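You operate a simulated robot arm through the tools that you are given. There is no shell and no other tool.

You are at the controls of a simulated robot arm. One attempt, no reset.

## Task
Latch the pine board on the trestle stand and stain its middle.
Fine: red and blue latch over the board first; load the block brush at the stain tin and lay it back. A coat counts when it lies all over at full strength: go over it till it gets no stronger.

Only the result counts: the job must be done as asked and must still hold three seconds after the hand-in. Knocking over, shifting, dropping, spilling or breaking anything else fails it.

## Robot
A 7-joint arm with a two-finger parallel gripper, fixed in place. Base frame: the origin is at the foot of the arm, x ahead of it, y to its left, z up. Readings come in mm, rad, newtons and seconds.
With the tool pointing down near the work surface it reaches from about 180 to 740 mm from the base axis. Its first joint turns from -2.897 to 2.897 rad. Payload 1.57 kg.
The tool frame sits at the grasp point between the pads (the TCP): z along the fingers, y along the line on which they close. The tips reach 30 mm beyond it. The gripper opens to 110 mm. The fingers are 24 mm wide and 12 mm thick; the gripper's body (48 by 112 mm) begins 78 mm behind the TCP.
Orientation is told as [roll, pitch, yaw] about the base's x, y, z axes, in that order, counted from this pose: with the fingers straight down and closing along the base's y, the tool's x points along the base's -x, its y along +y and its z along -z.

## Interface
- The arm moves only by the tool arm_command. Its argument "moves" is a list of rows, each an object (a shift or turn left out is 0, a gripper value left out holds the last) with "turn": the turn, a rotation vector about the base's x, y, z in degrees, a list of three; "dp": the shift along the base's x, y, z in m, a list of three; "hand": the closure, from 0 (fully open) to 1 (shut). In form: [{"turn": [ax, ay, az], "dp": [tx, ty, tz], "hand": hand}, ...]. A call has 1 to 20 rows; each row shifts and turns the commanded pose from where the row before left it. A row lasts 0.2 s, in which the tool goes at most 50 mm and 0.15 rad; a call with a longer step from one row to the next is refused whole, and so is a gripper value outside its range. Where a pose cannot be reached the arm comes as near as it can. A force on the tool above 50 N (or 10 N above the force at the start of the call, whichever is more), or a blocked arm, ends the call early, and 0.2 s more pass. The fingers move at their own pace (about 45 mm/s each) and stop on an object; they squeeze with about 43 N. The grip force told is the motor's: it shows also when the fingers shut on nothing. Time passes only in rows, and 0.2 s behind the last, so rows that do not move let the fingers close. The reply holds the time, the measured pose of the TCP, the force on the tool along the base axes, the opening and the grip force, in the units named above and with some noise, with the torque about the TCP (base axes, N m) and any sound that the robot's microphone picked up.
- Cameras (640 x 400 px; columns grow to the right, rows downward): "scene" is fixed at [407.4, 490.8, 1511.6]; the picture's right is [-0.13, 0.99, 0.00], its down [0.94, 0.12, -0.31] and it looks along [-0.30, -0.04, -0.95] (base axes); focal length 269 px, centre (320, 200). "wrist" rides on the gripper at [70, 16, -141] in the tool frame; the picture's right is [-0.23, 0.97, 0.00], its down [-0.86, -0.20, -0.48] and it looks along [-0.47, -0.11, 0.88] (tool axes); focal length 222 px, centre (320, 200). There is no depth. A picture from a camera that has moved, and an enlarged one, comes with that camera's place and axes in the base frame and with its lens. The place of the scene camera against the robot may be out by one fixed shift of up to 18 mm in any direction.
- camera(camera): a new picture of that camera. The clock stands still meanwhile.
- slide_trunk(by): slides the trunk up (or, below 0, down) by that many mm; the arm rides with it, the base frame stays. It gives what a move gives, with no picture.
- enlarge(camera, box): a new picture of the part [left, top, right, bottom] of that camera's present view, enlarged. The clock stands still meanwhile.
- close_job(): hands the job in; it is judged then, once.

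Places have to be worked out from the pictures, the camera data and where the tool is seen. Open the gripper and draw the arm clear of the work before you hand the job in, unless the task says otherwise.

The tools are called after "Call:" by a JSON object that holds its "op" and its "data". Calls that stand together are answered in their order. arm_command: Moves the arm, as the interface text tells. Its arguments: {"type":"object","properties":{"moves":{"type":"array"}},"required":["moves"]} The other tools are called the same way: slide_trunk (by) slides the trunk up or down; camera (camera) takes a picture; enlarge (camera, box) takes an enlarged picture of a part of a camera's view; close_job () hands the job in.

At the start:

```text
t: 0.0
position: [89.8, 363.7, 1070.6]
ee_rot: [-0.001, 0.0, 0.0]
contact_force: [-0.5, 0.5, -1.1]
ft_torque: [-0.03, 0.01, 0.01]
gripper_width: 110.1
finger_force: 0.2
trunk travel left (down, up): [-525.0, 65.0]
```

scene: 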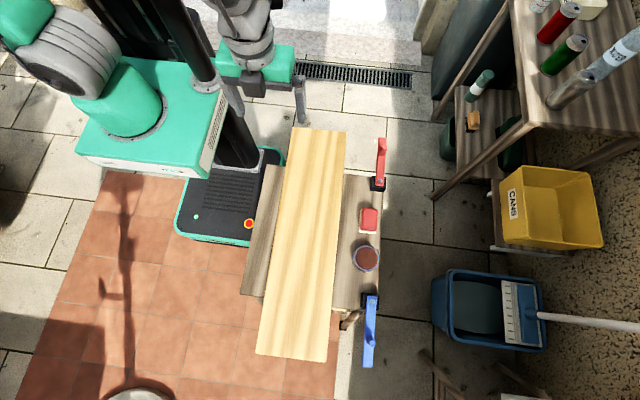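
wrist: 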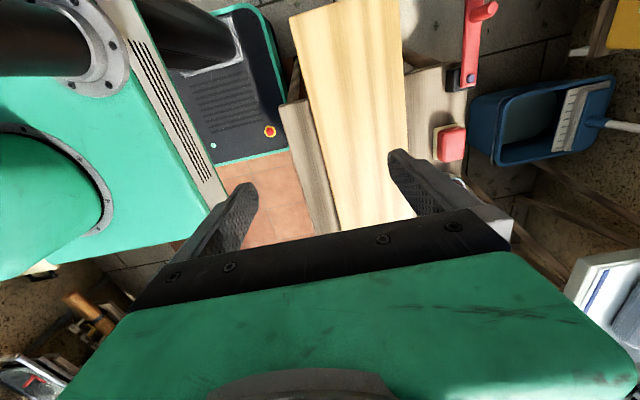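

The scene picture shows a pine board on a trestle stand, with a red and a blue latch on the right side, a red block brush and a stain tin. I'll enlarge the work area to see the details.

Call:
{"op": "enlarge", "data": {"camera": "scene", "box": [230, 120, 410, 240]}}

Call:
{"op": "enlarge", "data": {"camera": "scene", "box": [230, 230, 410, 380]}}

Call:
{"op": "enlarge", "data": {"camera": "wrist", "box": [260, 0, 520, 220]}}

```text
3.33 times, centred on (320, 180) of scene
camera zoom: at [407.4, 490.8, 1511.6], right [-0.13, 0.99, 0.0], down [0.94, 0.12, -0.31], along [-0.3, -0.04, -0.95], focal length 896 px, centre (320, 267)
```

zoom: 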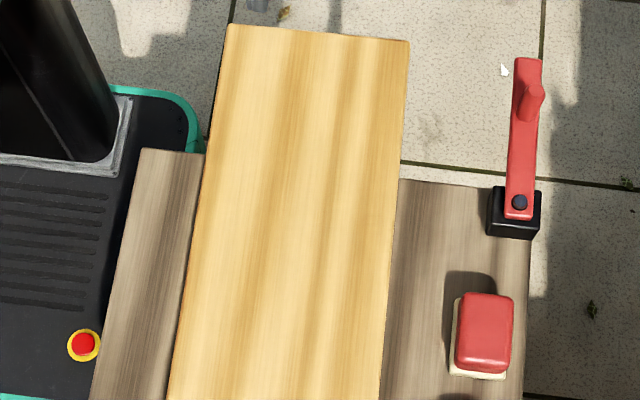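

```text
2.67 times, centred on (320, 305) of scene
camera zoom: at [407.4, 490.8, 1511.6], right [-0.13, 0.99, 0.0], down [0.94, 0.12, -0.31], along [-0.3, -0.04, -0.95], focal length 717 px, centre (320, -80)
```

zoom: 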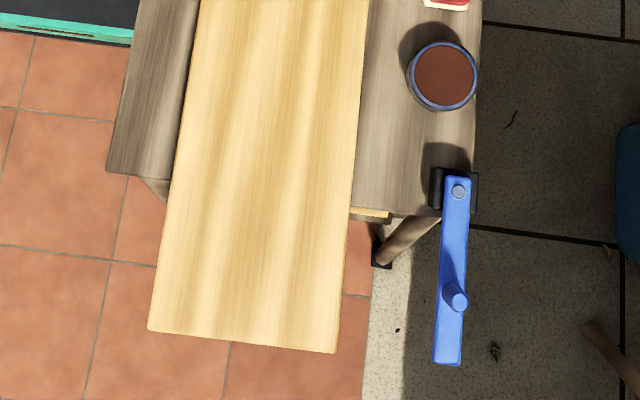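

```text
1.82 times, centred on (390, 110) of wrist
camera zoom: at [21.1, 377.9, 1212.4], right [0.23, 0.97, 0.0], down [0.86, -0.2, 0.48], along [0.47, -0.11, -0.88], focal length 404 px, centre (193, 364)
```

zoom: 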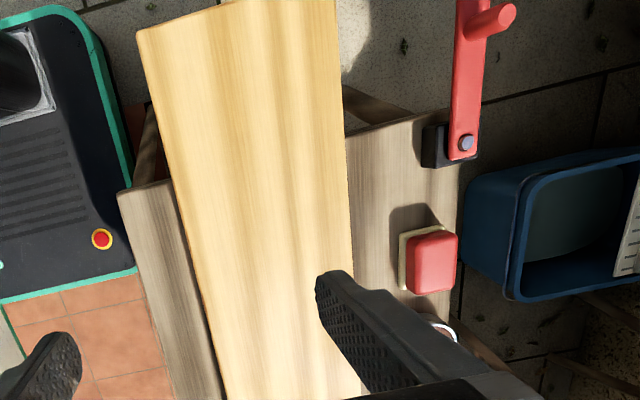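

The board's top comes out at roughly z≈740, x from -80 to 588 and y from 340 to 525, with the latch pivots near (82,631) and (428,631). I'll look closer at the latches, brush and tin before moving.

Call:
{"op": "enlarge", "data": {"camera": "scene", "box": [345, 125, 409, 165]}}

Call:
{"op": "enlarge", "data": {"camera": "scene", "box": [325, 160, 405, 210]}}

Call:
{"op": "enlarge", "data": {"camera": "scene", "box": [325, 200, 421, 280]}}

Call:
{"op": "enlarge", "data": {"camera": "scene", "box": [325, 270, 445, 380]}}

Call:
{"op": "enlarge", "data": {"camera": "wrist", "box": [400, 0, 520, 180]}}

```text
10.00 times, centred on (377, 145) of scene
camera zoom: at [407.4, 490.8, 1511.6], right [-0.13, 0.99, 0.0], down [0.94, 0.12, -0.31], along [-0.3, -0.04, -0.95], focal length 2688 px, centre (-250, 750)
```

zoom: 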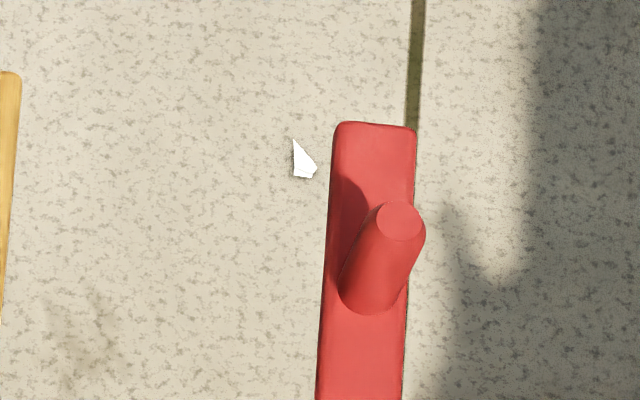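

```text
8.00 times, centred on (365, 185) of scene
camera zoom: at [407.4, 490.8, 1511.6], right [-0.13, 0.99, 0.0], down [0.94, 0.12, -0.31], along [-0.3, -0.04, -0.95], focal length 2150 px, centre (-40, 320)
```

zoom: 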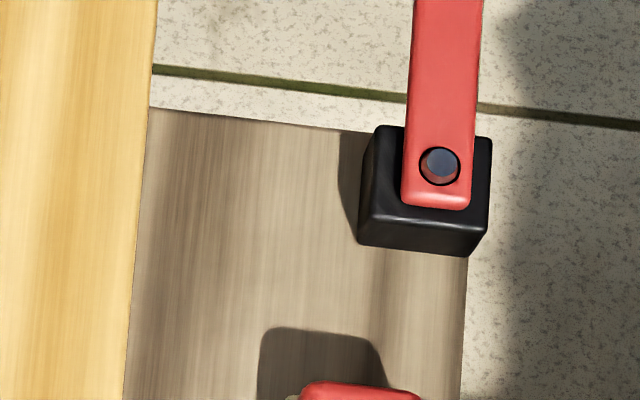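

```text
5.00 times, centred on (373, 240) of scene
camera zoom: at [407.4, 490.8, 1511.6], right [-0.13, 0.99, 0.0], down [0.94, 0.12, -0.31], along [-0.3, -0.04, -0.95], focal length 1344 px, centre (55, 0)
```

zoom: 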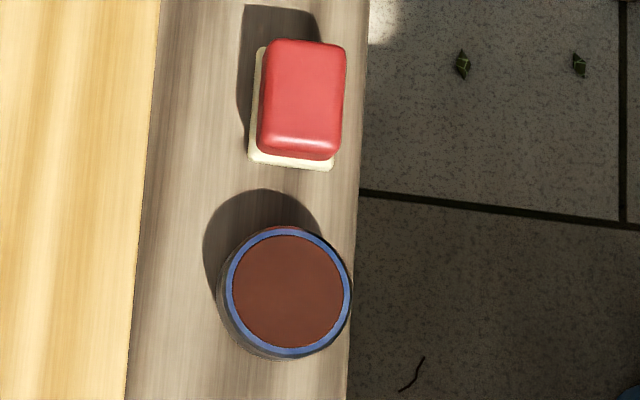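

```text
3.64 times, centred on (385, 325) of scene
camera zoom: at [407.4, 490.8, 1511.6], right [-0.13, 0.99, 0.0], down [0.94, 0.12, -0.31], along [-0.3, -0.04, -0.95], focal length 977 px, centre (84, -254)
```

zoom: 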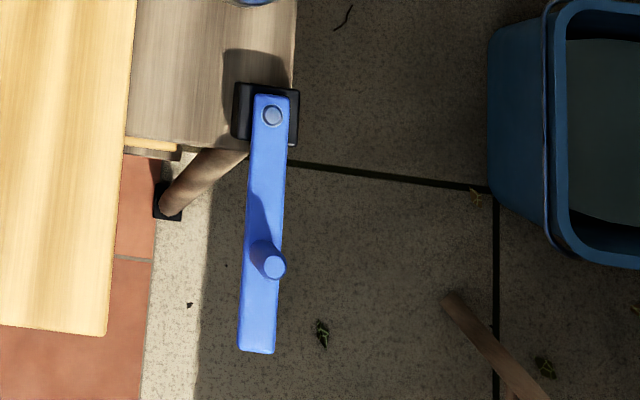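

```text
2.22 times, centred on (460, 90) of wrist
camera zoom: at [21.1, 377.9, 1212.4], right [0.23, 0.97, 0.0], down [0.86, -0.2, 0.48], along [0.47, -0.11, -0.88], focal length 494 px, centre (9, 444)
```

zoom: 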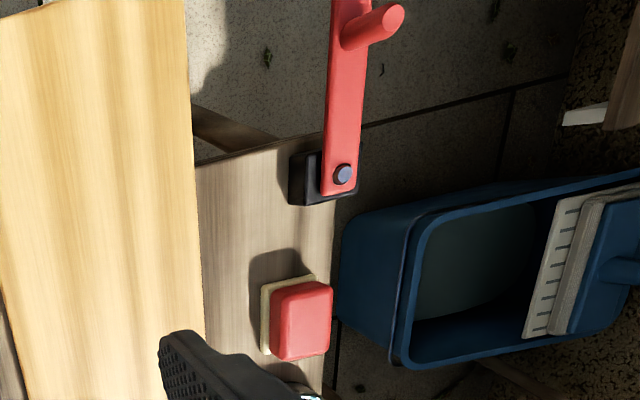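

Board top is about z≈740, and the knobs are upright pegs on the latch arms. I'll move the hand to a look-out pose above the middle of the stand and triangulate with the wrist camera.

Call:
{"op": "arm_command", "data": {"moves": [{"dp": [0.025, 0.022, -0.01]}, {"dp": [0.025, 0.022, -0.01]}, {"dp": [0.025, 0.022, -0.01]}, {"dp": [0.025, 0.022, -0.01]}, {"dp": [0.025, 0.022, -0.01]}, {"dp": [0.025, 0.022, -0.01]}, {}]}}

Call:
{"op": "camera", "data": {"camera": "wrist"}}

Call:
{"op": "camera", "data": {"camera": "scene"}}

```text
t: 1.6
position: [238.8, 494.5, 1010.8]
ee_rot: [0.001, 0.001, 0.0]
contact_force: [-0.1, 0.0, -0.3]
ft_torque: [-0.03, 0.05, 0.02]
gripper_width: 109.9
finger_force: 0.2
trunk travel left (down, up): [-525.0, 65.0]
```

```text
taken
camera wrist: at [171.7, 511.0, 1152.2], right [0.23, 0.97, 0.0], down [0.86, -0.2, 0.48], along [0.47, -0.11, -0.88], focal length 222 px, centre (320, 200)
```

wrist: 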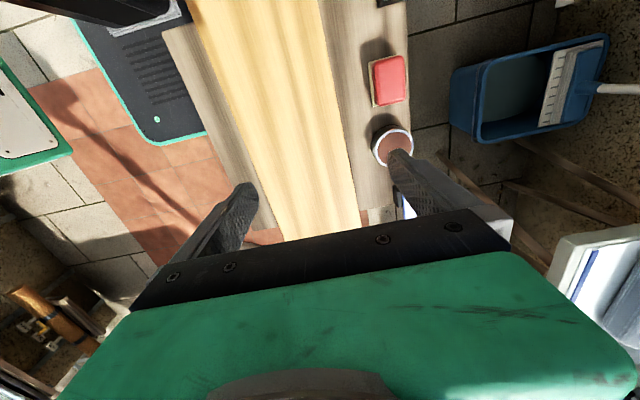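

```text
taken
```

scene: 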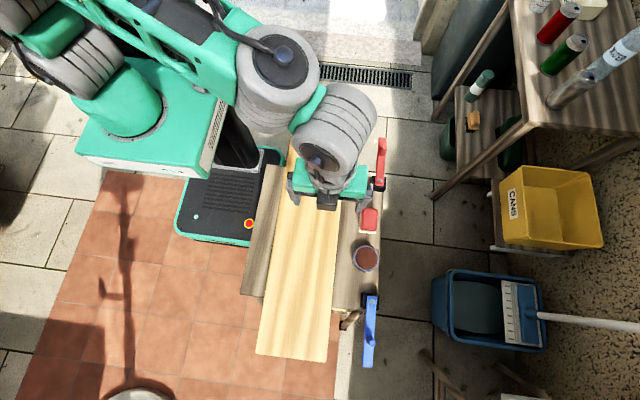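

The wrist view now clearly shows the brush and tin. I'll enlarge these areas to measure them.

Call:
{"op": "enlarge", "data": {"camera": "wrist", "box": [330, 0, 458, 80]}}

Call:
{"op": "enlarge", "data": {"camera": "wrist", "box": [330, 30, 458, 180]}}

Call:
{"op": "enlarge", "data": {"camera": "wrist", "box": [330, 150, 458, 230]}}

Call:
{"op": "enlarge", "data": {"camera": "scene", "box": [280, 150, 400, 230]}}

```text
5.00 times, centred on (394, 40) of wrist
camera zoom: at [171.7, 511.0, 1152.2], right [0.23, 0.97, 0.0], down [0.86, -0.2, 0.48], along [0.47, -0.11, -0.88], focal length 1111 px, centre (-50, 1000)
```

zoom: 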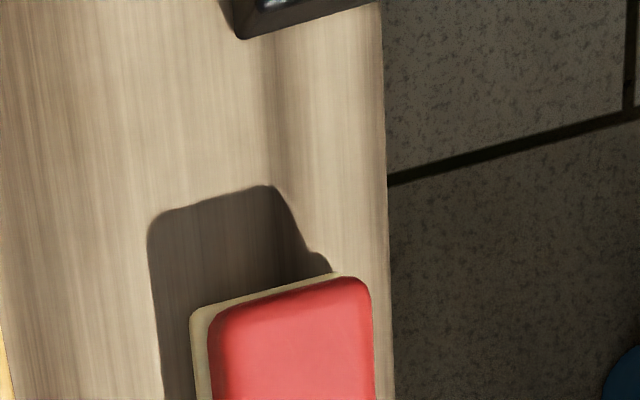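

```text
2.67 times, centred on (394, 105) of wrist
camera zoom: at [171.7, 511.0, 1152.2], right [0.23, 0.97, 0.0], down [0.86, -0.2, 0.48], along [0.47, -0.11, -0.88], focal length 592 px, centre (123, 453)
```

zoom: 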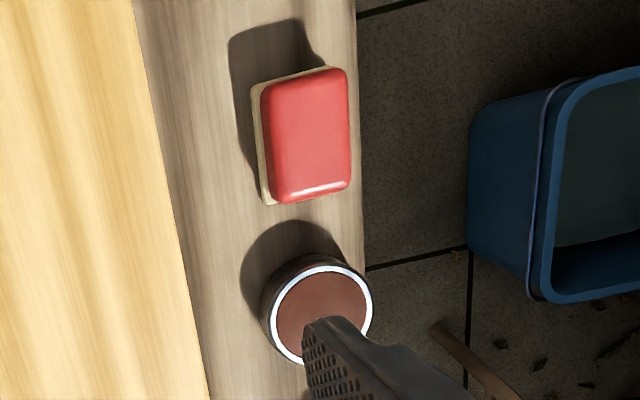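

```text
5.00 times, centred on (394, 190) of wrist
camera zoom: at [171.7, 511.0, 1152.2], right [0.23, 0.97, 0.0], down [0.86, -0.2, 0.48], along [0.47, -0.11, -0.88], focal length 1111 px, centre (-50, 250)
```

zoom: 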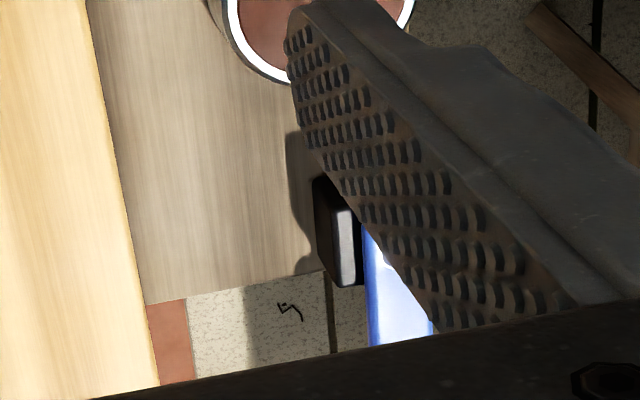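

```text
5.00 times, centred on (340, 190) of scene
camera zoom: at [407.4, 490.8, 1511.6], right [-0.13, 0.99, 0.0], down [0.94, 0.12, -0.31], along [-0.3, -0.04, -0.95], focal length 1344 px, centre (220, 250)
```

zoom: 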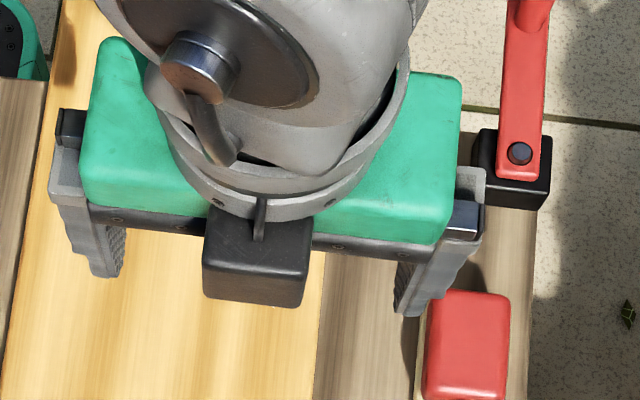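

From two wrist views the stand top is at about z≈720, and the scene camera looks to be off by about 12 mm in y. I'll shut the fingers to clear the view and move over toward the blue latch to measure it.

Call:
{"op": "arm_command", "data": {"moves": [{"dp": [0.035, 0.001, -0.01], "hand": 1}, {"dp": [0.035, 0.001, -0.01]}, {"dp": [0.035, 0.001, -0.01]}, {"dp": [0.035, 0.001, -0.01]}, {"dp": [0.035, 0.001, -0.01]}, {}, {}, {}]}}

Call:
{"op": "camera", "data": {"camera": "wrist"}}

```text
t: 3.4
position: [415.6, 499.8, 960.1]
ee_rot: [0.0, 0.0, 0.001]
contact_force: [-0.8, 0.7, -0.1]
ft_torque: [0.02, -0.03, 0.0]
gripper_width: 0.0
finger_force: 21.0
trunk travel left (down, up): [-525.0, 65.0]
```

```text
taken
camera wrist: at [347.1, 516.0, 1102.0], right [0.23, 0.97, 0.0], down [0.86, -0.2, 0.48], along [0.47, -0.11, -0.88], focal length 222 px, centre (320, 200)
```

wrist: 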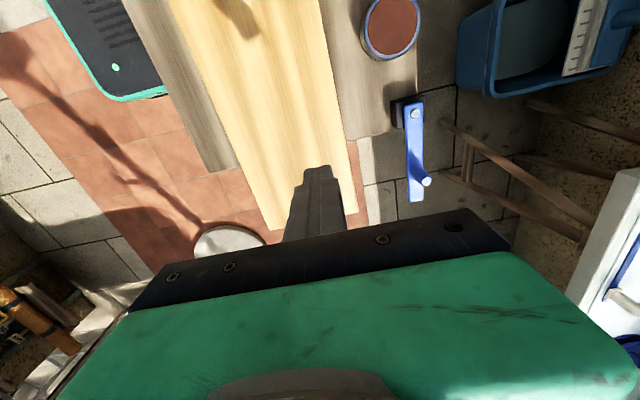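

The blue latch is in full view. I'll enlarge it and the tin for accurate pixel readings.

Call:
{"op": "enlarge", "data": {"camera": "wrist", "box": [360, 80, 488, 220]}}

Call:
{"op": "enlarge", "data": {"camera": "wrist", "box": [330, 0, 458, 80]}}

Call:
{"op": "enlarge", "data": {"camera": "scene", "box": [345, 285, 409, 325]}}

Call:
{"op": "enlarge", "data": {"camera": "scene", "box": [345, 330, 409, 370]}}

```text
2.86 times, centred on (424, 150) of wrist
camera zoom: at [347.1, 516.0, 1102.0], right [0.23, 0.97, 0.0], down [0.86, -0.2, 0.48], along [0.47, -0.11, -0.88], focal length 635 px, centre (23, 343)
```

zoom: 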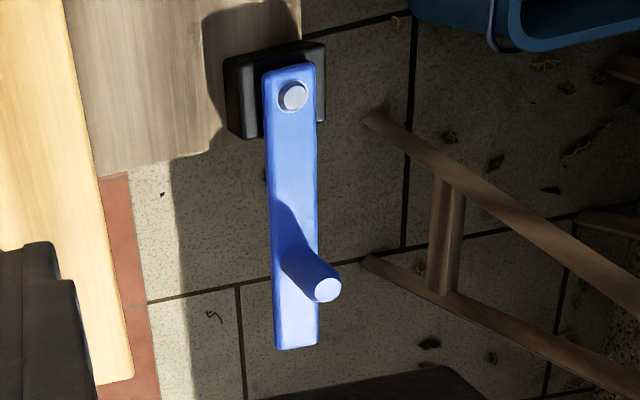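

```text
5.00 times, centred on (394, 40) of wrist
camera zoom: at [347.1, 516.0, 1102.0], right [0.23, 0.97, 0.0], down [0.86, -0.2, 0.48], along [0.47, -0.11, -0.88], focal length 1111 px, centre (-50, 1000)
```

zoom: 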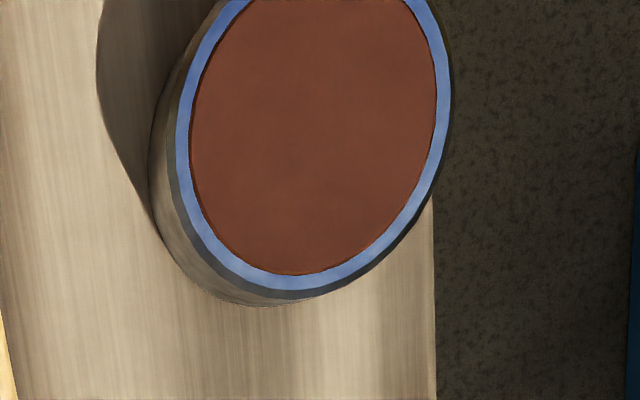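

```text
10.00 times, centred on (377, 305) of scene
camera zoom: at [407.4, 490.8, 1511.6], right [-0.13, 0.99, 0.0], down [0.94, 0.12, -0.31], along [-0.3, -0.04, -0.95], focal length 2688 px, centre (-250, -850)
```

zoom: 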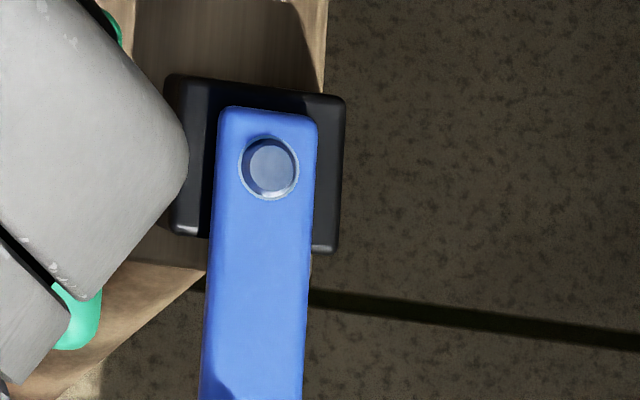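

```text
10.00 times, centred on (377, 350) of scene
camera zoom: at [407.4, 490.8, 1511.6], right [-0.13, 0.99, 0.0], down [0.94, 0.12, -0.31], along [-0.3, -0.04, -0.95], focal length 2688 px, centre (-250, -1300)
```

zoom: 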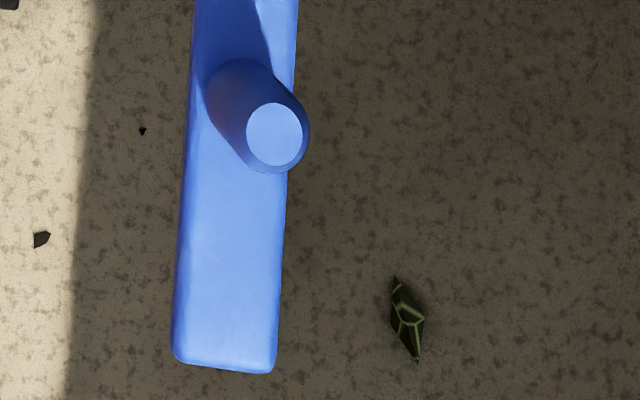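

I'll take a second wrist view of the blue latch from another place, to get its true height and position independent of the scene camera's shift.

Call:
{"op": "arm_command", "data": {"moves": [{"dp": [0.025, -0.035, 0]}, {"dp": [0.025, -0.035, 0]}, {"dp": [0.025, -0.035, 0]}, {}]}}

Call:
{"op": "enlarge", "data": {"camera": "wrist", "box": [430, 0, 570, 140]}}

Call:
{"op": "camera", "data": {"camera": "wrist"}}

Call:
{"op": "camera", "data": {"camera": "scene"}}

```text
t: 4.4
position: [489.4, 393.9, 961.2]
ee_rot: [-0.001, 0.0, 0.004]
contact_force: [-0.5, -0.8, 0.2]
ft_torque: [0.03, 0.0, -0.03]
gripper_width: 0.1
finger_force: 21.4
trunk travel left (down, up): [-525.0, 65.0]
```

```text
2.86 times, centred on (500, 70) of wrist
camera zoom: at [419.2, 410.3, 1102.9], right [0.23, 0.97, 0.0], down [0.86, -0.2, 0.48], along [0.47, -0.11, -0.88], focal length 635 px, centre (-194, 571)
```

zoom: 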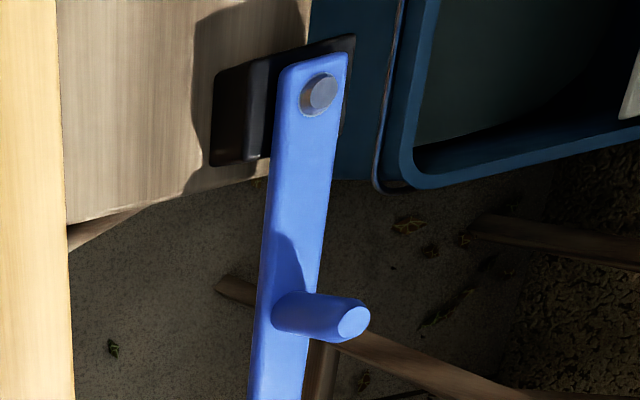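

```text
taken
camera wrist: at [419.2, 410.3, 1102.9], right [0.23, 0.97, 0.0], down [0.86, -0.2, 0.48], along [0.47, -0.11, -0.88], focal length 222 px, centre (320, 200)
```

wrist: 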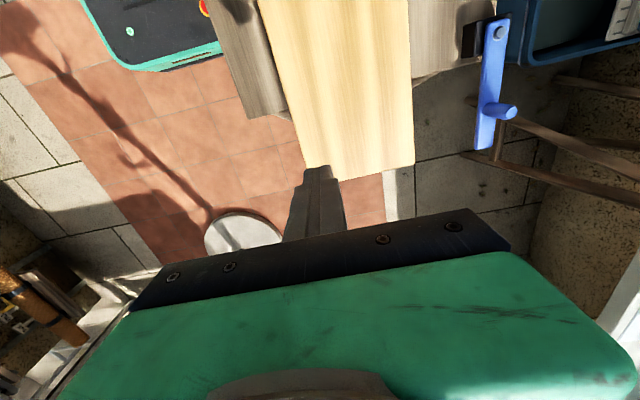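

```text
taken
```

scene: 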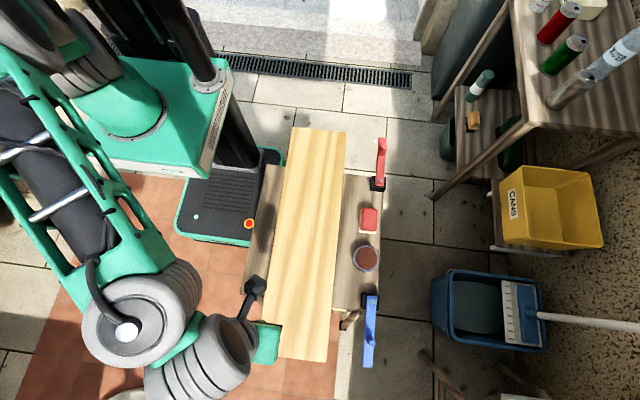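

Two wrist views give the blue pivot at (421,639) with the knob top at (511,638,803). The corrected scene camera puts the red pivot at about (79,640) and its knob at about (-13,640), with arm radius 90 mm. I'll fly above the red knob with the fingers half open and check alignment.

Call:
{"op": "arm_command", "data": {"moves": [{"dp": [-0.0358, 0.0175, -0.004], "hand": 0.4}, {"dp": [-0.0358, 0.0175, -0.004]}, {"dp": [-0.0358, 0.0175, -0.004]}, {"dp": [-0.0358, 0.0175, -0.004]}, {"dp": [-0.0358, 0.0175, -0.004]}, {"dp": [-0.0358, 0.0175, -0.004]}, {"dp": [-0.0358, 0.0175, -0.004]}, {"dp": [-0.0358, 0.0175, -0.004]}, {"dp": [-0.0358, 0.0175, -0.004]}, {"dp": [-0.0358, 0.0175, -0.004]}, {"dp": [-0.0358, 0.0175, -0.004]}, {"dp": [-0.0358, 0.0175, -0.004]}, {"dp": [-0.0358, 0.0175, -0.004]}, {"dp": [-0.0358, 0.0175, -0.004]}, {}]}}

Call:
{"op": "camera", "data": {"camera": "wrist"}}

Call:
{"op": "enlarge", "data": {"camera": "scene", "box": [330, 110, 426, 210]}}

```text
t: 7.6
position: [-12.8, 638.2, 904.2]
ee_rot: [0.0, 0.0, 0.001]
contact_force: [-0.1, -0.5, -0.6]
ft_torque: [-0.01, -0.03, 0.01]
gripper_width: 65.8
finger_force: 0.0
trunk travel left (down, up): [-525.0, 65.0]
```

```text
taken
camera wrist: at [-80.7, 655.3, 1045.8], right [0.23, 0.97, 0.0], down [0.86, -0.2, 0.48], along [0.47, -0.11, -0.88], focal length 222 px, centre (320, 200)
```

wrist: 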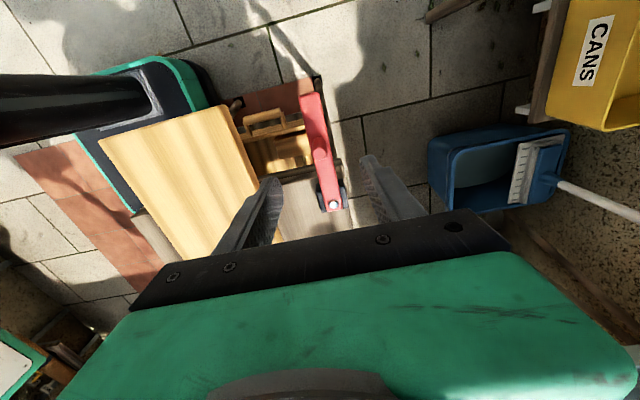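

```text
4.00 times, centred on (378, 160) of scene
camera zoom: at [407.4, 490.8, 1511.6], right [-0.13, 0.99, 0.0], down [0.94, 0.12, -0.31], along [-0.3, -0.04, -0.95], focal length 1075 px, centre (88, 360)
```

zoom: 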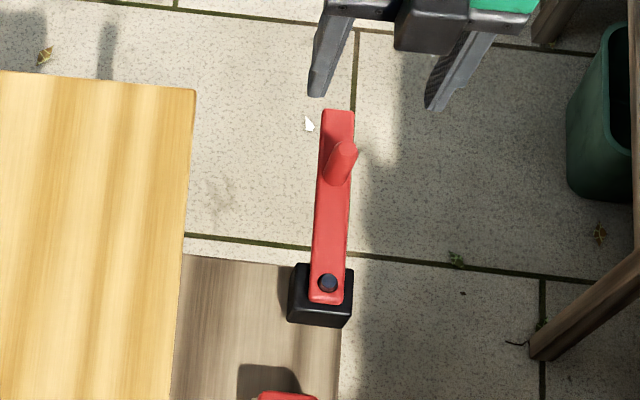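

Let me enlarge the knob in the wrist view to check centring before going down.

Call:
{"op": "enlarge", "data": {"camera": "wrist", "box": [240, 80, 432, 220]}}

```text
2.86 times, centred on (336, 150) of wrist
camera zoom: at [-80.7, 655.3, 1045.8], right [0.23, 0.97, 0.0], down [0.86, -0.2, 0.48], along [0.47, -0.11, -0.88], focal length 635 px, centre (274, 343)
```

zoom: 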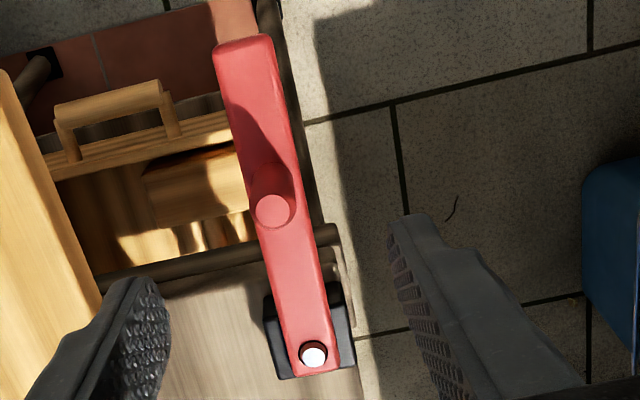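

The knob top comes out at (-9.6,638.4), within 2 mm of the tool centre. Going down to z≈797 (tips about 10 mm above the latch arm) and closing on the knob.

Call:
{"op": "arm_command", "data": {"moves": [{"dp": [0.0005, -0.0003, -0.027]}, {"dp": [0.0005, -0.0003, -0.027]}, {"dp": [0, 0, -0.027]}, {"dp": [0, 0, -0.026]}, {}, {"hand": 0.95}, {"hand": 0.95}, {"hand": 0.95}, {"hand": 0.95}]}}

Call:
{"op": "enlarge", "data": {"camera": "scene", "box": [330, 110, 426, 210]}}

```text
t: 9.6
position: [-11.7, 639.3, 798.0]
ee_rot: [-0.001, -0.001, 0.0]
contact_force: [-0.6, -7.2, 0.4]
ft_torque: [0.35, -0.06, -0.04]
gripper_width: 18.4
finger_force: 24.1
trunk travel left (down, up): [-525.0, 65.0]
```

```text
4.00 times, centred on (378, 160) of scene
camera zoom: at [407.4, 490.8, 1511.6], right [-0.13, 0.99, 0.0], down [0.94, 0.12, -0.31], along [-0.3, -0.04, -0.95], focal length 1075 px, centre (88, 360)
```

zoom: 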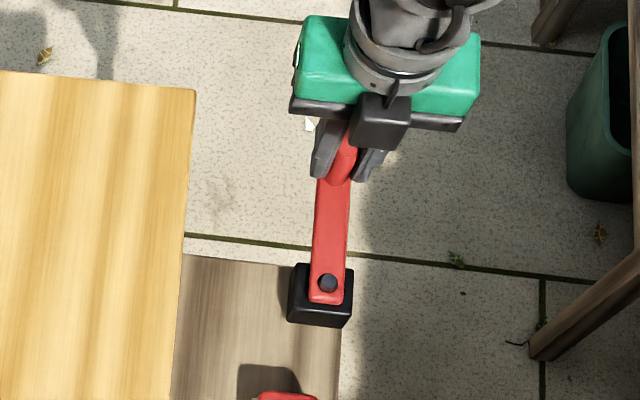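

The knob is held (18.4 mm wide). I'll swing it along the arc about the pivot, first 30°, turning the hand with it.

Call:
{"op": "arm_command", "data": {"moves": [{"dp": [0.00034, -0.00789, 0], "turn": [0, 0, 5]}, {"dp": [0.00103, -0.00783, 0], "turn": [0, 0, 5]}, {"dp": [0.00171, -0.00771, 0], "turn": [0, 0, 5]}, {"dp": [0.00237, -0.00753, 0], "turn": [0, 0, 5]}, {"dp": [0.00302, -0.00729, 0], "turn": [0, 0, 5]}, {"dp": [0.00365, -0.007, 0], "turn": [0, 0, 5]}]}}

Call:
{"op": "enlarge", "data": {"camera": "scene", "box": [310, 110, 406, 210]}}

```text
t: 11.0
position: [1.5, 591.8, 798.1]
ee_rot: [-0.004, 0.003, 0.526]
contact_force: [-12.3, -6.1, 0.0]
ft_torque: [0.48, 0.61, 0.04]
gripper_width: 18.5
finger_force: 33.1
trunk travel left (down, up): [-525.0, 65.0]
```

```text
4.00 times, centred on (358, 160) of scene
camera zoom: at [407.4, 490.8, 1511.6], right [-0.13, 0.99, 0.0], down [0.94, 0.12, -0.31], along [-0.3, -0.04, -0.95], focal length 1075 px, centre (168, 360)
```

zoom: 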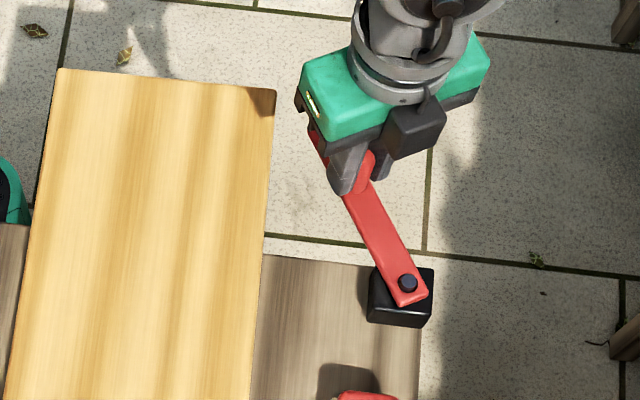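

It's turning freely; the force is about 13 N outward, so the true radius is a little larger. I'll ease 1 mm outward and continue to 75°.

Call:
{"op": "arm_command", "data": {"moves": [{"dp": [0.00344, -0.00727, 0], "turn": [0, 0, 5]}, {"dp": [0.00489, -0.00636, 0], "turn": [0, 0, 5]}, {"dp": [0.00542, -0.00592, 0], "turn": [0, 0, 5]}, {"dp": [0.00592, -0.00542, 0], "turn": [0, 0, 5]}, {"dp": [0.00636, -0.00489, 0], "turn": [0, 0, 5]}, {"dp": [0.00677, -0.00431, 0], "turn": [0, 0, 5]}, {"dp": [0.00712, -0.00371, 0], "turn": [0, 0, 5]}, {"dp": [0.00741, -0.00307, 0], "turn": [0, 0, 5]}, {"dp": [0.00766, -0.00241, 0], "turn": [0, 0, 5]}]}}

Call:
{"op": "enlarge", "data": {"camera": "scene", "box": [310, 110, 406, 210]}}

```text
t: 13.0
position: [56.4, 550.1, 797.0]
ee_rot: [0.002, -0.001, 1.31]
contact_force: [1.1, 3.3, -0.6]
ft_torque: [0.56, 0.51, -0.11]
gripper_width: 18.0
finger_force: 32.9
trunk travel left (down, up): [-525.0, 65.0]
```

```text
4.00 times, centred on (358, 160) of scene
camera zoom: at [407.4, 490.8, 1511.6], right [-0.13, 0.99, 0.0], down [0.94, 0.12, -0.31], along [-0.3, -0.04, -0.95], focal length 1075 px, centre (168, 360)
```

zoom: 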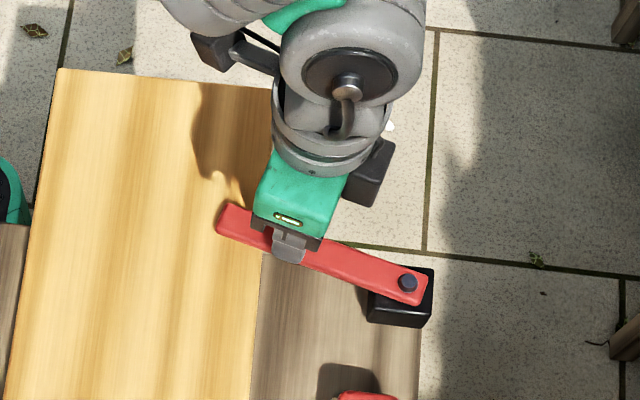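

The red arm is now over the board at about 75°. Continuing to 90° and a bit further to feel for a stop.

Call:
{"op": "arm_command", "data": {"moves": [{"dp": [0.00784, -0.00174, 0], "turn": [0, 0, 5]}, {"dp": [0.00796, -0.00105, 0], "turn": [0, 0, 5]}, {"dp": [0.00802, -0.00035, 0], "turn": [0, 0, 5]}, {}]}}

Call:
{"op": "enlarge", "data": {"camera": "scene", "box": [310, 110, 406, 210]}}

```text
t: 14.0
position: [80.2, 547.0, 797.2]
ee_rot: [-0.001, 0.002, 1.574]
contact_force: [-8.7, 0.7, -0.7]
ft_torque: [-0.16, -0.55, 0.14]
gripper_width: 18.3
finger_force: 32.6
trunk travel left (down, up): [-525.0, 65.0]
```

```text
4.00 times, centred on (358, 160) of scene
camera zoom: at [407.4, 490.8, 1511.6], right [-0.13, 0.99, 0.0], down [0.94, 0.12, -0.31], along [-0.3, -0.04, -0.95], focal length 1075 px, centre (168, 360)
```

zoom: 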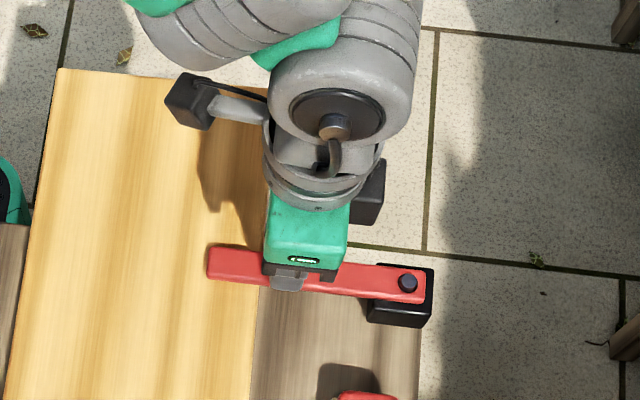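

Force is slightly resisting in x (-8.7 N). I'll nudge 5° further to find out if there is a stop.

Call:
{"op": "arm_command", "data": {"moves": [{"dp": [0.003, 0.0001, 0], "turn": [0, 0, 2]}, {}]}}

```text
t: 14.6
position: [81.5, 546.9, 797.0]
ee_rot: [0.0, 0.001, 1.609]
contact_force: [-28.5, 1.7, -0.5]
ft_torque: [-0.12, -0.44, 0.17]
gripper_width: 18.3
finger_force: 32.2
trunk travel left (down, up): [-525.0, 65.0]
```

That's the hard stop: the red latch is fully across. I'll back off to relax the force, open the fingers and rise.

Call:
{"op": "arm_command", "data": {"moves": [{"dp": [-0.0025, 0, 0], "turn": [0, 0, -2]}, {"hand": 0.5}, {"hand": 0.5}, {"hand": 0.5}, {"hand": 0.5}, {"dp": [0, 0, 0.03]}, {"dp": [0, 0, 0.03]}, {"dp": [0, 0, 0.04]}, {}]}}

Call:
{"op": "camera", "data": {"camera": "wrist"}}

Call:
{"op": "camera", "data": {"camera": "scene"}}

```text
t: 16.6
position: [83.0, 546.6, 898.1]
ee_rot: [0.0, 0.002, 1.57]
contact_force: [-0.1, -0.2, 0.8]
ft_torque: [0.04, 0.0, 0.01]
gripper_width: 55.1
finger_force: 0.1
trunk travel left (down, up): [-525.0, 65.0]
```

```text
taken
camera wrist: at [66.4, 477.4, 1040.5], right [-0.97, 0.23, 0.0], down [0.2, 0.86, 0.48], along [0.11, 0.47, -0.88], focal length 222 px, centre (320, 200)
```

wrist: 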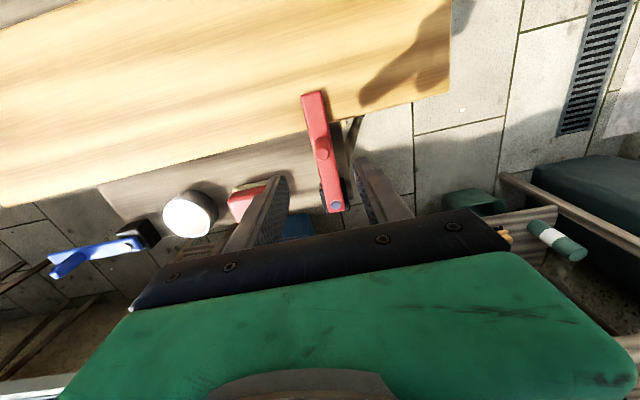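

```text
taken
```

scene: 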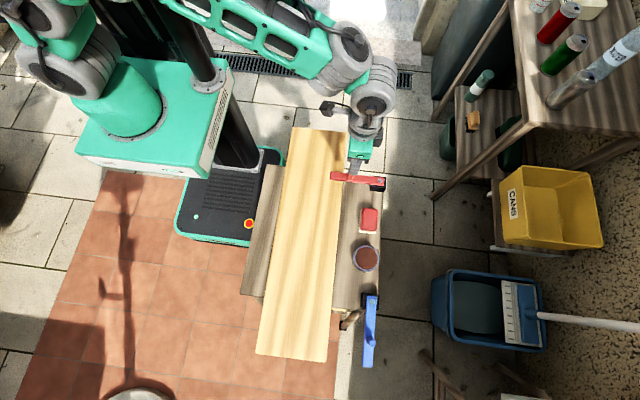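

The red latch lies fully across the board. The blue knob is about 817 mm out, so I'll need a tilted tool and a lower shoulder. I'll raise the hand first, turning the yaw toward the blue knob's bearing, before lowering the trunk.

Call:
{"op": "arm_command", "data": {"moves": [{"dp": [0.01, -0.005, 0.02], "turn": [0, 0, -5]}, {"dp": [0.02, -0.008, 0.02], "turn": [0, 0, -5]}, {"dp": [0.03, -0.008, 0.02], "turn": [0, 0, -5]}, {"dp": [0.03, -0.008, 0.02], "turn": [0, 0, -5]}, {"dp": [0.03, -0.008, 0.02], "turn": [0, 0, -5]}, {"dp": [0.03, -0.008, 0.02], "turn": [0, 0, -5]}, {"dp": [0.03, -0.008, 0.02], "turn": [0, 0, -5]}, {"dp": [0.03, -0.008, 0.01], "turn": [0, 0, -4]}, {}]}}

Call:
{"op": "enlarge", "data": {"camera": "scene", "box": [60, 40, 320, 260]}}

Call:
{"op": "camera", "data": {"camera": "wrist"}}

```text
t: 18.6
position: [291.8, 485.9, 1049.0]
ee_rot: [-0.001, -0.002, 0.889]
contact_force: [0.7, -1.1, -0.1]
ft_torque: [0.01, -0.02, 0.03]
gripper_width: 55.2
finger_force: 0.1
trunk travel left (down, up): [-525.0, 65.0]
```

```text
1.82 times, centred on (190, 150) of scene
camera zoom: at [407.4, 490.8, 1511.6], right [-0.13, 0.99, 0.0], down [0.94, 0.12, -0.31], along [-0.3, -0.04, -0.95], focal length 489 px, centre (556, 291)
```

zoom: 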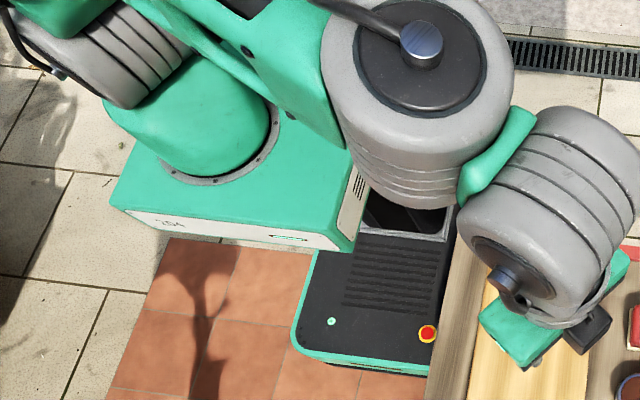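

```text
taken
camera wrist: at [235.4, 441.2, 1189.9], right [-0.61, 0.79, 0.0], down [0.69, 0.54, 0.48], along [0.38, 0.29, -0.88], focal length 222 px, centre (320, 200)
```

wrist: 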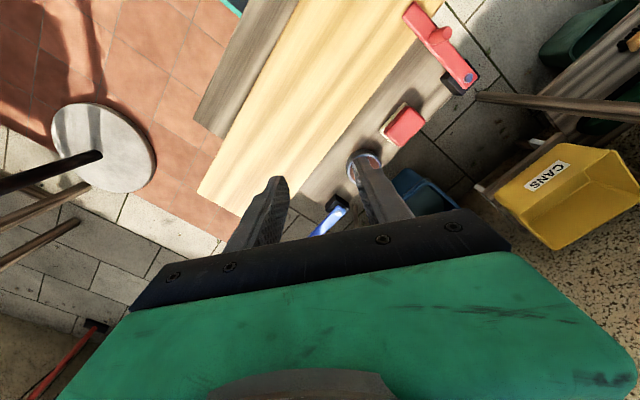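

The carriage's near edge is at about y≤217 while the stand begins at y≈288, so there's room. With the hand at z≈1049 I lower the trunk by 130 mm.

Call:
{"op": "slide_trunk", "data": {"by": -130}}

Call:
{"op": "camera", "data": {"camera": "scene"}}

```text
t: 20.2
position: [291.1, 485.4, 917.8]
ee_rot: [0.0, -0.001, 0.889]
contact_force: [-0.4, -1.3, 0.2]
ft_torque: [-0.01, 0.02, 0.01]
gripper_width: 55.1
finger_force: 0.1
trunk travel left (down, up): [-395.0, 195.0]
```

```text
taken
```

scene: 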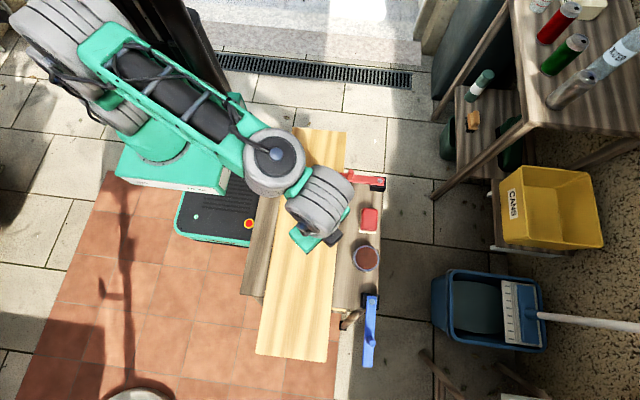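

Trunk is down and everything is clear. Now I'll carry the hand over the blue knob at z≈880 while tilting it 36° outward along the 51° bearing.

Call:
{"op": "arm_command", "data": {"moves": [{"dp": [0.0275, 0.019, -0.0047], "turn": [3.5, -2.83, 0]}, {"dp": [0.0275, 0.019, -0.0047], "turn": [3.5, -2.83, 0]}, {"dp": [0.0275, 0.019, -0.0047], "turn": [3.5, -2.83, 0]}, {"dp": [0.0275, 0.019, -0.0047], "turn": [3.5, -2.83, 0]}, {"dp": [0.0275, 0.019, -0.0047], "turn": [3.5, -2.83, 0]}, {"dp": [0.0275, 0.019, -0.0047], "turn": [3.5, -2.83, 0]}, {"dp": [0.0275, 0.019, -0.0047], "turn": [3.5, -2.83, 0]}, {"dp": [0.0275, 0.019, -0.0047], "turn": [3.5, -2.83, 0]}, {}]}}

Call:
{"op": "camera", "data": {"camera": "wrist"}}

Call:
{"op": "camera", "data": {"camera": "scene"}}

```text
t: 22.2
position: [512.7, 638.7, 880.2]
ee_rot: [0.001, -0.629, 0.891]
contact_force: [0.3, 0.1, 0.2]
ft_torque: [0.02, 0.03, 0.0]
gripper_width: 55.0
finger_force: 0.1
trunk travel left (down, up): [-395.0, 195.0]
```

```text
taken
camera wrist: at [413.6, 539.7, 954.2], right [-0.64, 0.76, 0.13], down [0.41, 0.19, 0.89], along [0.65, 0.63, -0.44], focal length 222 px, centre (320, 200)
```

wrist: 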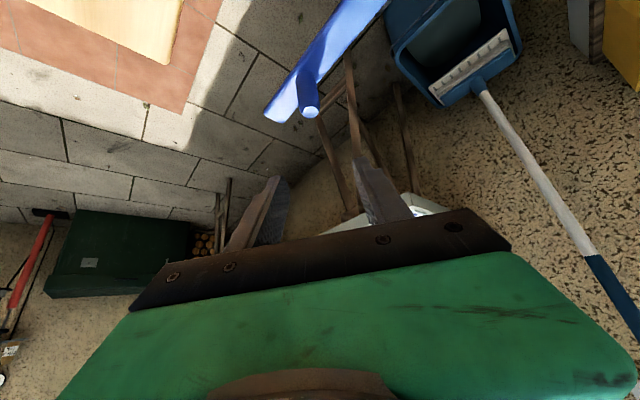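

```text
taken
```

scene: 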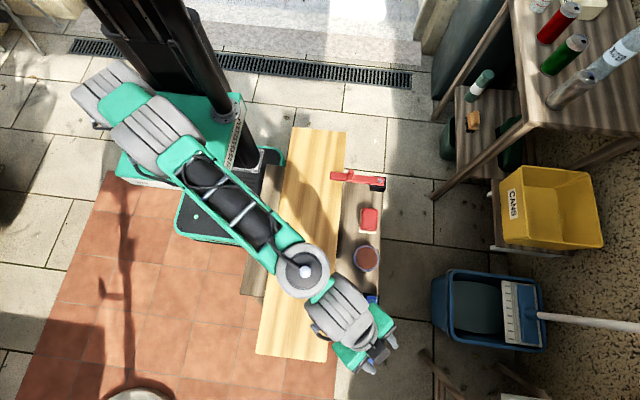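

The tilted pose is reached and the knob shows at (510.5,638.4), 2 mm from the tool centre. Descending to z≈796 and gripping.

Call:
{"op": "arm_command", "data": {"moves": [{"dp": [-0.001, 0, -0.021]}, {"dp": [-0.001, 0, -0.021]}, {"dp": [0, 0, -0.021]}, {"dp": [0, 0, -0.021]}, {}, {"hand": 0.95}, {"hand": 0.95}, {"hand": 0.95}]}}

Call:
{"op": "camera", "data": {"camera": "wrist"}}

Call:
{"op": "enlarge", "data": {"camera": "scene", "box": [300, 270, 428, 390]}}

```text
t: 24.0
position: [509.2, 638.1, 795.8]
ee_rot: [0.002, -0.628, 0.891]
contact_force: [0.2, -0.9, 0.2]
ft_torque: [0.23, 0.09, 0.04]
gripper_width: 18.3
finger_force: 20.0
trunk travel left (down, up): [-395.0, 195.0]
```

```text
taken
camera wrist: at [409.8, 539.4, 869.5], right [-0.64, 0.76, 0.13], down [0.41, 0.19, 0.89], along [0.65, 0.63, -0.44], focal length 222 px, centre (320, 200)
```

wrist: 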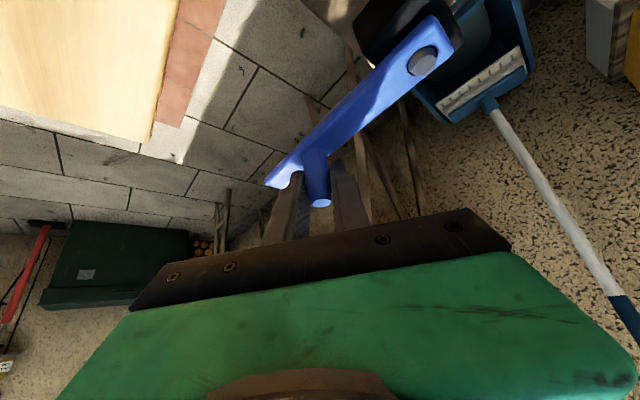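

```text
3.33 times, centred on (364, 330) of scene
camera zoom: at [407.4, 490.8, 1511.6], right [-0.13, 0.99, 0.0], down [0.94, 0.12, -0.31], along [-0.3, -0.04, -0.95], focal length 896 px, centre (173, -233)
```

zoom: 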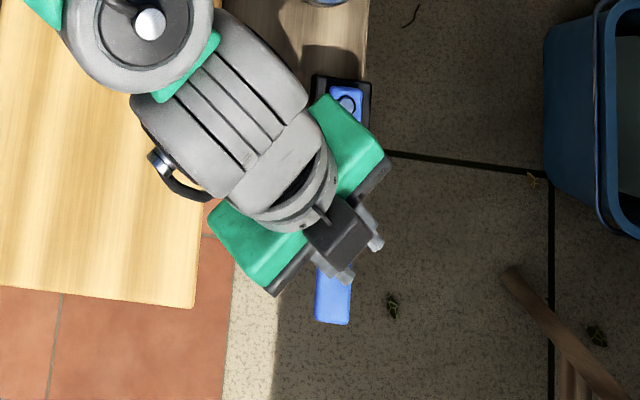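

Knob gripped at 18.3 mm. Swinging the first 30° clockwise with constant hand orientation, then checking for slip.

Call:
{"op": "arm_command", "data": {"moves": [{"dp": [-0.00035, -0.00797, 0]}, {"dp": [-0.00104, -0.00792, 0]}, {"dp": [-0.00173, -0.00779, 0]}, {"dp": [-0.0024, -0.00761, 0]}, {"dp": [-0.00305, -0.00737, 0]}, {"dp": [-0.00369, -0.00708, 0]}]}}

Call:
{"op": "camera", "data": {"camera": "wrist"}}

```text
t: 25.4
position: [495.4, 592.0, 795.6]
ee_rot: [0.0, -0.625, 0.89]
contact_force: [0.0, 4.9, 0.0]
ft_torque: [-0.25, -0.21, -0.33]
gripper_width: 18.4
finger_force: 32.9
trunk travel left (down, up): [-395.0, 195.0]
```

```text
taken
camera wrist: at [396.6, 493.2, 869.7], right [-0.64, 0.76, 0.13], down [0.41, 0.19, 0.89], along [0.65, 0.63, -0.44], focal length 222 px, centre (320, 200)
```

wrist: 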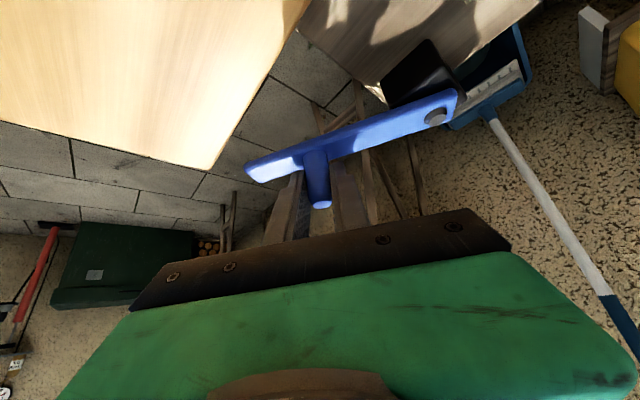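

No slip; forces are about 5 N. Continuing to 75°.

Call:
{"op": "arm_command", "data": {"moves": [{"dp": [-0.00429, -0.00673, 0]}, {"dp": [-0.00486, -0.00633, 0]}, {"dp": [-0.00539, -0.00588, 0]}, {"dp": [-0.00588, -0.00539, 0]}, {"dp": [-0.00633, -0.00486, 0]}, {"dp": [-0.00673, -0.00429, 0]}, {"dp": [-0.00708, -0.00369, 0]}, {"dp": [-0.00737, -0.00305, 0]}, {"dp": [-0.00761, -0.0024, 0]}]}}

Call:
{"op": "camera", "data": {"camera": "wrist"}}

```text
t: 27.4
position: [442.3, 546.3, 795.5]
ee_rot: [0.0, -0.628, 0.887]
contact_force: [9.2, -21.8, 2.2]
ft_torque: [-0.02, 0.17, -0.37]
gripper_width: 18.2
finger_force: 32.8
trunk travel left (down, up): [-395.0, 195.0]
```

```text
taken
camera wrist: at [342.6, 448.2, 869.9], right [-0.64, 0.76, 0.13], down [0.42, 0.19, 0.89], along [0.65, 0.62, -0.44], focal length 222 px, centre (320, 200)
```

wrist: 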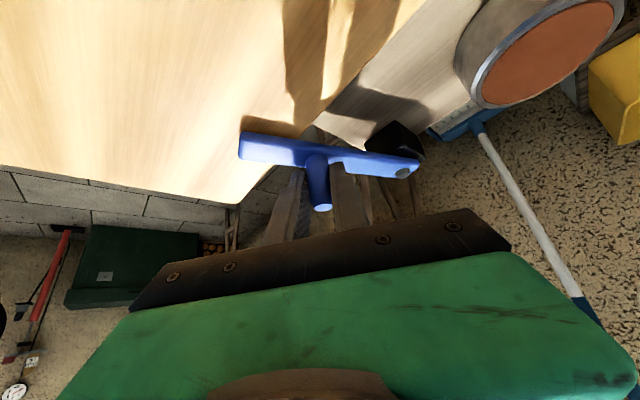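

Radial force has grown to 23 N outward, so the true arc centre lies ~3 mm nearer to me. I'll correct by 3 mm in -y and continue to about 90°.

Call:
{"op": "arm_command", "data": {"moves": [{"dp": [-0.0065, -0.0037, 0]}, {"dp": [-0.0075, -0.0022, 0]}, {"dp": [-0.0075, -0.0005, 0]}, {}]}}

Call:
{"op": "camera", "data": {"camera": "wrist"}}

```text
t: 28.4
position: [418.2, 542.4, 795.5]
ee_rot: [0.002, -0.629, 0.892]
contact_force: [0.8, -7.5, -0.8]
ft_torque: [0.25, -0.21, -0.13]
gripper_width: 17.8
finger_force: 32.5
trunk travel left (down, up): [-395.0, 195.0]
```

```text
taken
camera wrist: at [319.0, 443.5, 869.9], right [-0.64, 0.75, 0.13], down [0.41, 0.19, 0.89], along [0.64, 0.63, -0.44], focal length 222 px, centre (320, 200)
```

wrist: 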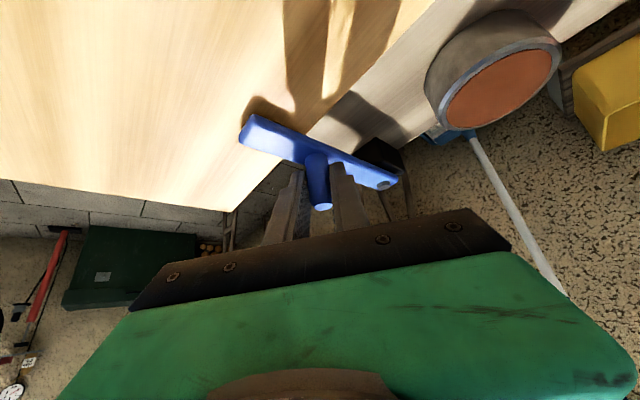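

No stop felt yet in x. Nudging further in -x in small steps until the stop shows.

Call:
{"op": "arm_command", "data": {"moves": [{"dp": [-0.003, -0.0005, 0]}, {}]}}

Call:
{"op": "arm_command", "data": {"moves": [{"dp": [-0.003, 0, 0]}, {}]}}

```text
t: 29.0
position: [416.9, 542.5, 796.5]
ee_rot: [0.0, -0.628, 0.891]
contact_force: [2.8, 1.3, -0.1]
ft_torque: [-0.04, -0.3, -0.25]
gripper_width: 17.8
finger_force: 32.6
trunk travel left (down, up): [-395.0, 195.0]
```

```text
t: 29.6
position: [415.3, 542.1, 797.2]
ee_rot: [0.001, -0.628, 0.89]
contact_force: [5.4, 1.7, -1.0]
ft_torque: [-0.26, -0.5, -0.13]
gripper_width: 17.9
finger_force: 33.0
trunk travel left (down, up): [-395.0, 195.0]
```

Call:
{"op": "arm_command", "data": {"moves": [{"dp": [-0.003, 0, 0]}, {}]}}

Call:
{"op": "enlarge", "data": {"camera": "scene", "box": [300, 250, 428, 350]}}

Call:
{"op": "camera", "data": {"camera": "wrist"}}

```text
t: 30.2
position: [413.8, 542.0, 796.1]
ee_rot: [0.0, -0.629, 0.886]
contact_force: [22.2, 5.2, 0.8]
ft_torque: [0.06, -0.57, -0.2]
gripper_width: 17.5
finger_force: 32.4
trunk travel left (down, up): [-395.0, 195.0]
```

```text
4.00 times, centred on (364, 300) of scene
camera zoom: at [407.4, 490.8, 1511.6], right [-0.13, 0.99, 0.0], down [0.94, 0.12, -0.31], along [-0.3, -0.04, -0.95], focal length 1075 px, centre (144, -200)
```

zoom: 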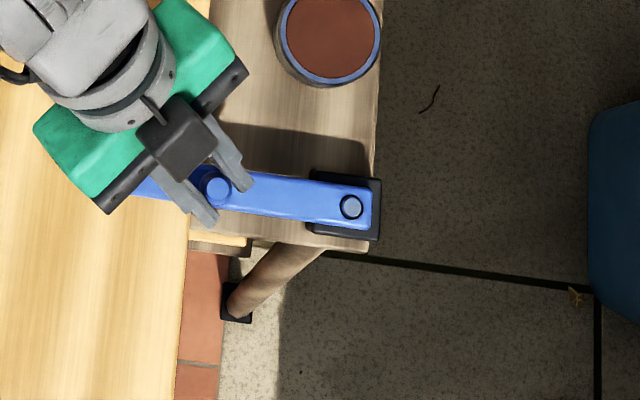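

```text
taken
camera wrist: at [313.7, 443.7, 869.9], right [-0.64, 0.76, 0.13], down [0.41, 0.19, 0.89], along [0.65, 0.62, -0.44], focal length 222 px, centre (320, 200)
```

wrist: 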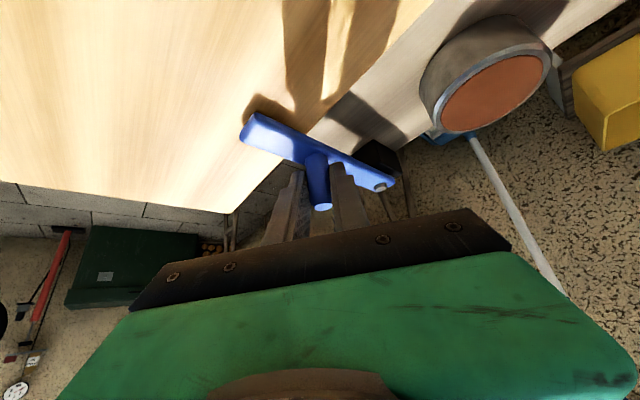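

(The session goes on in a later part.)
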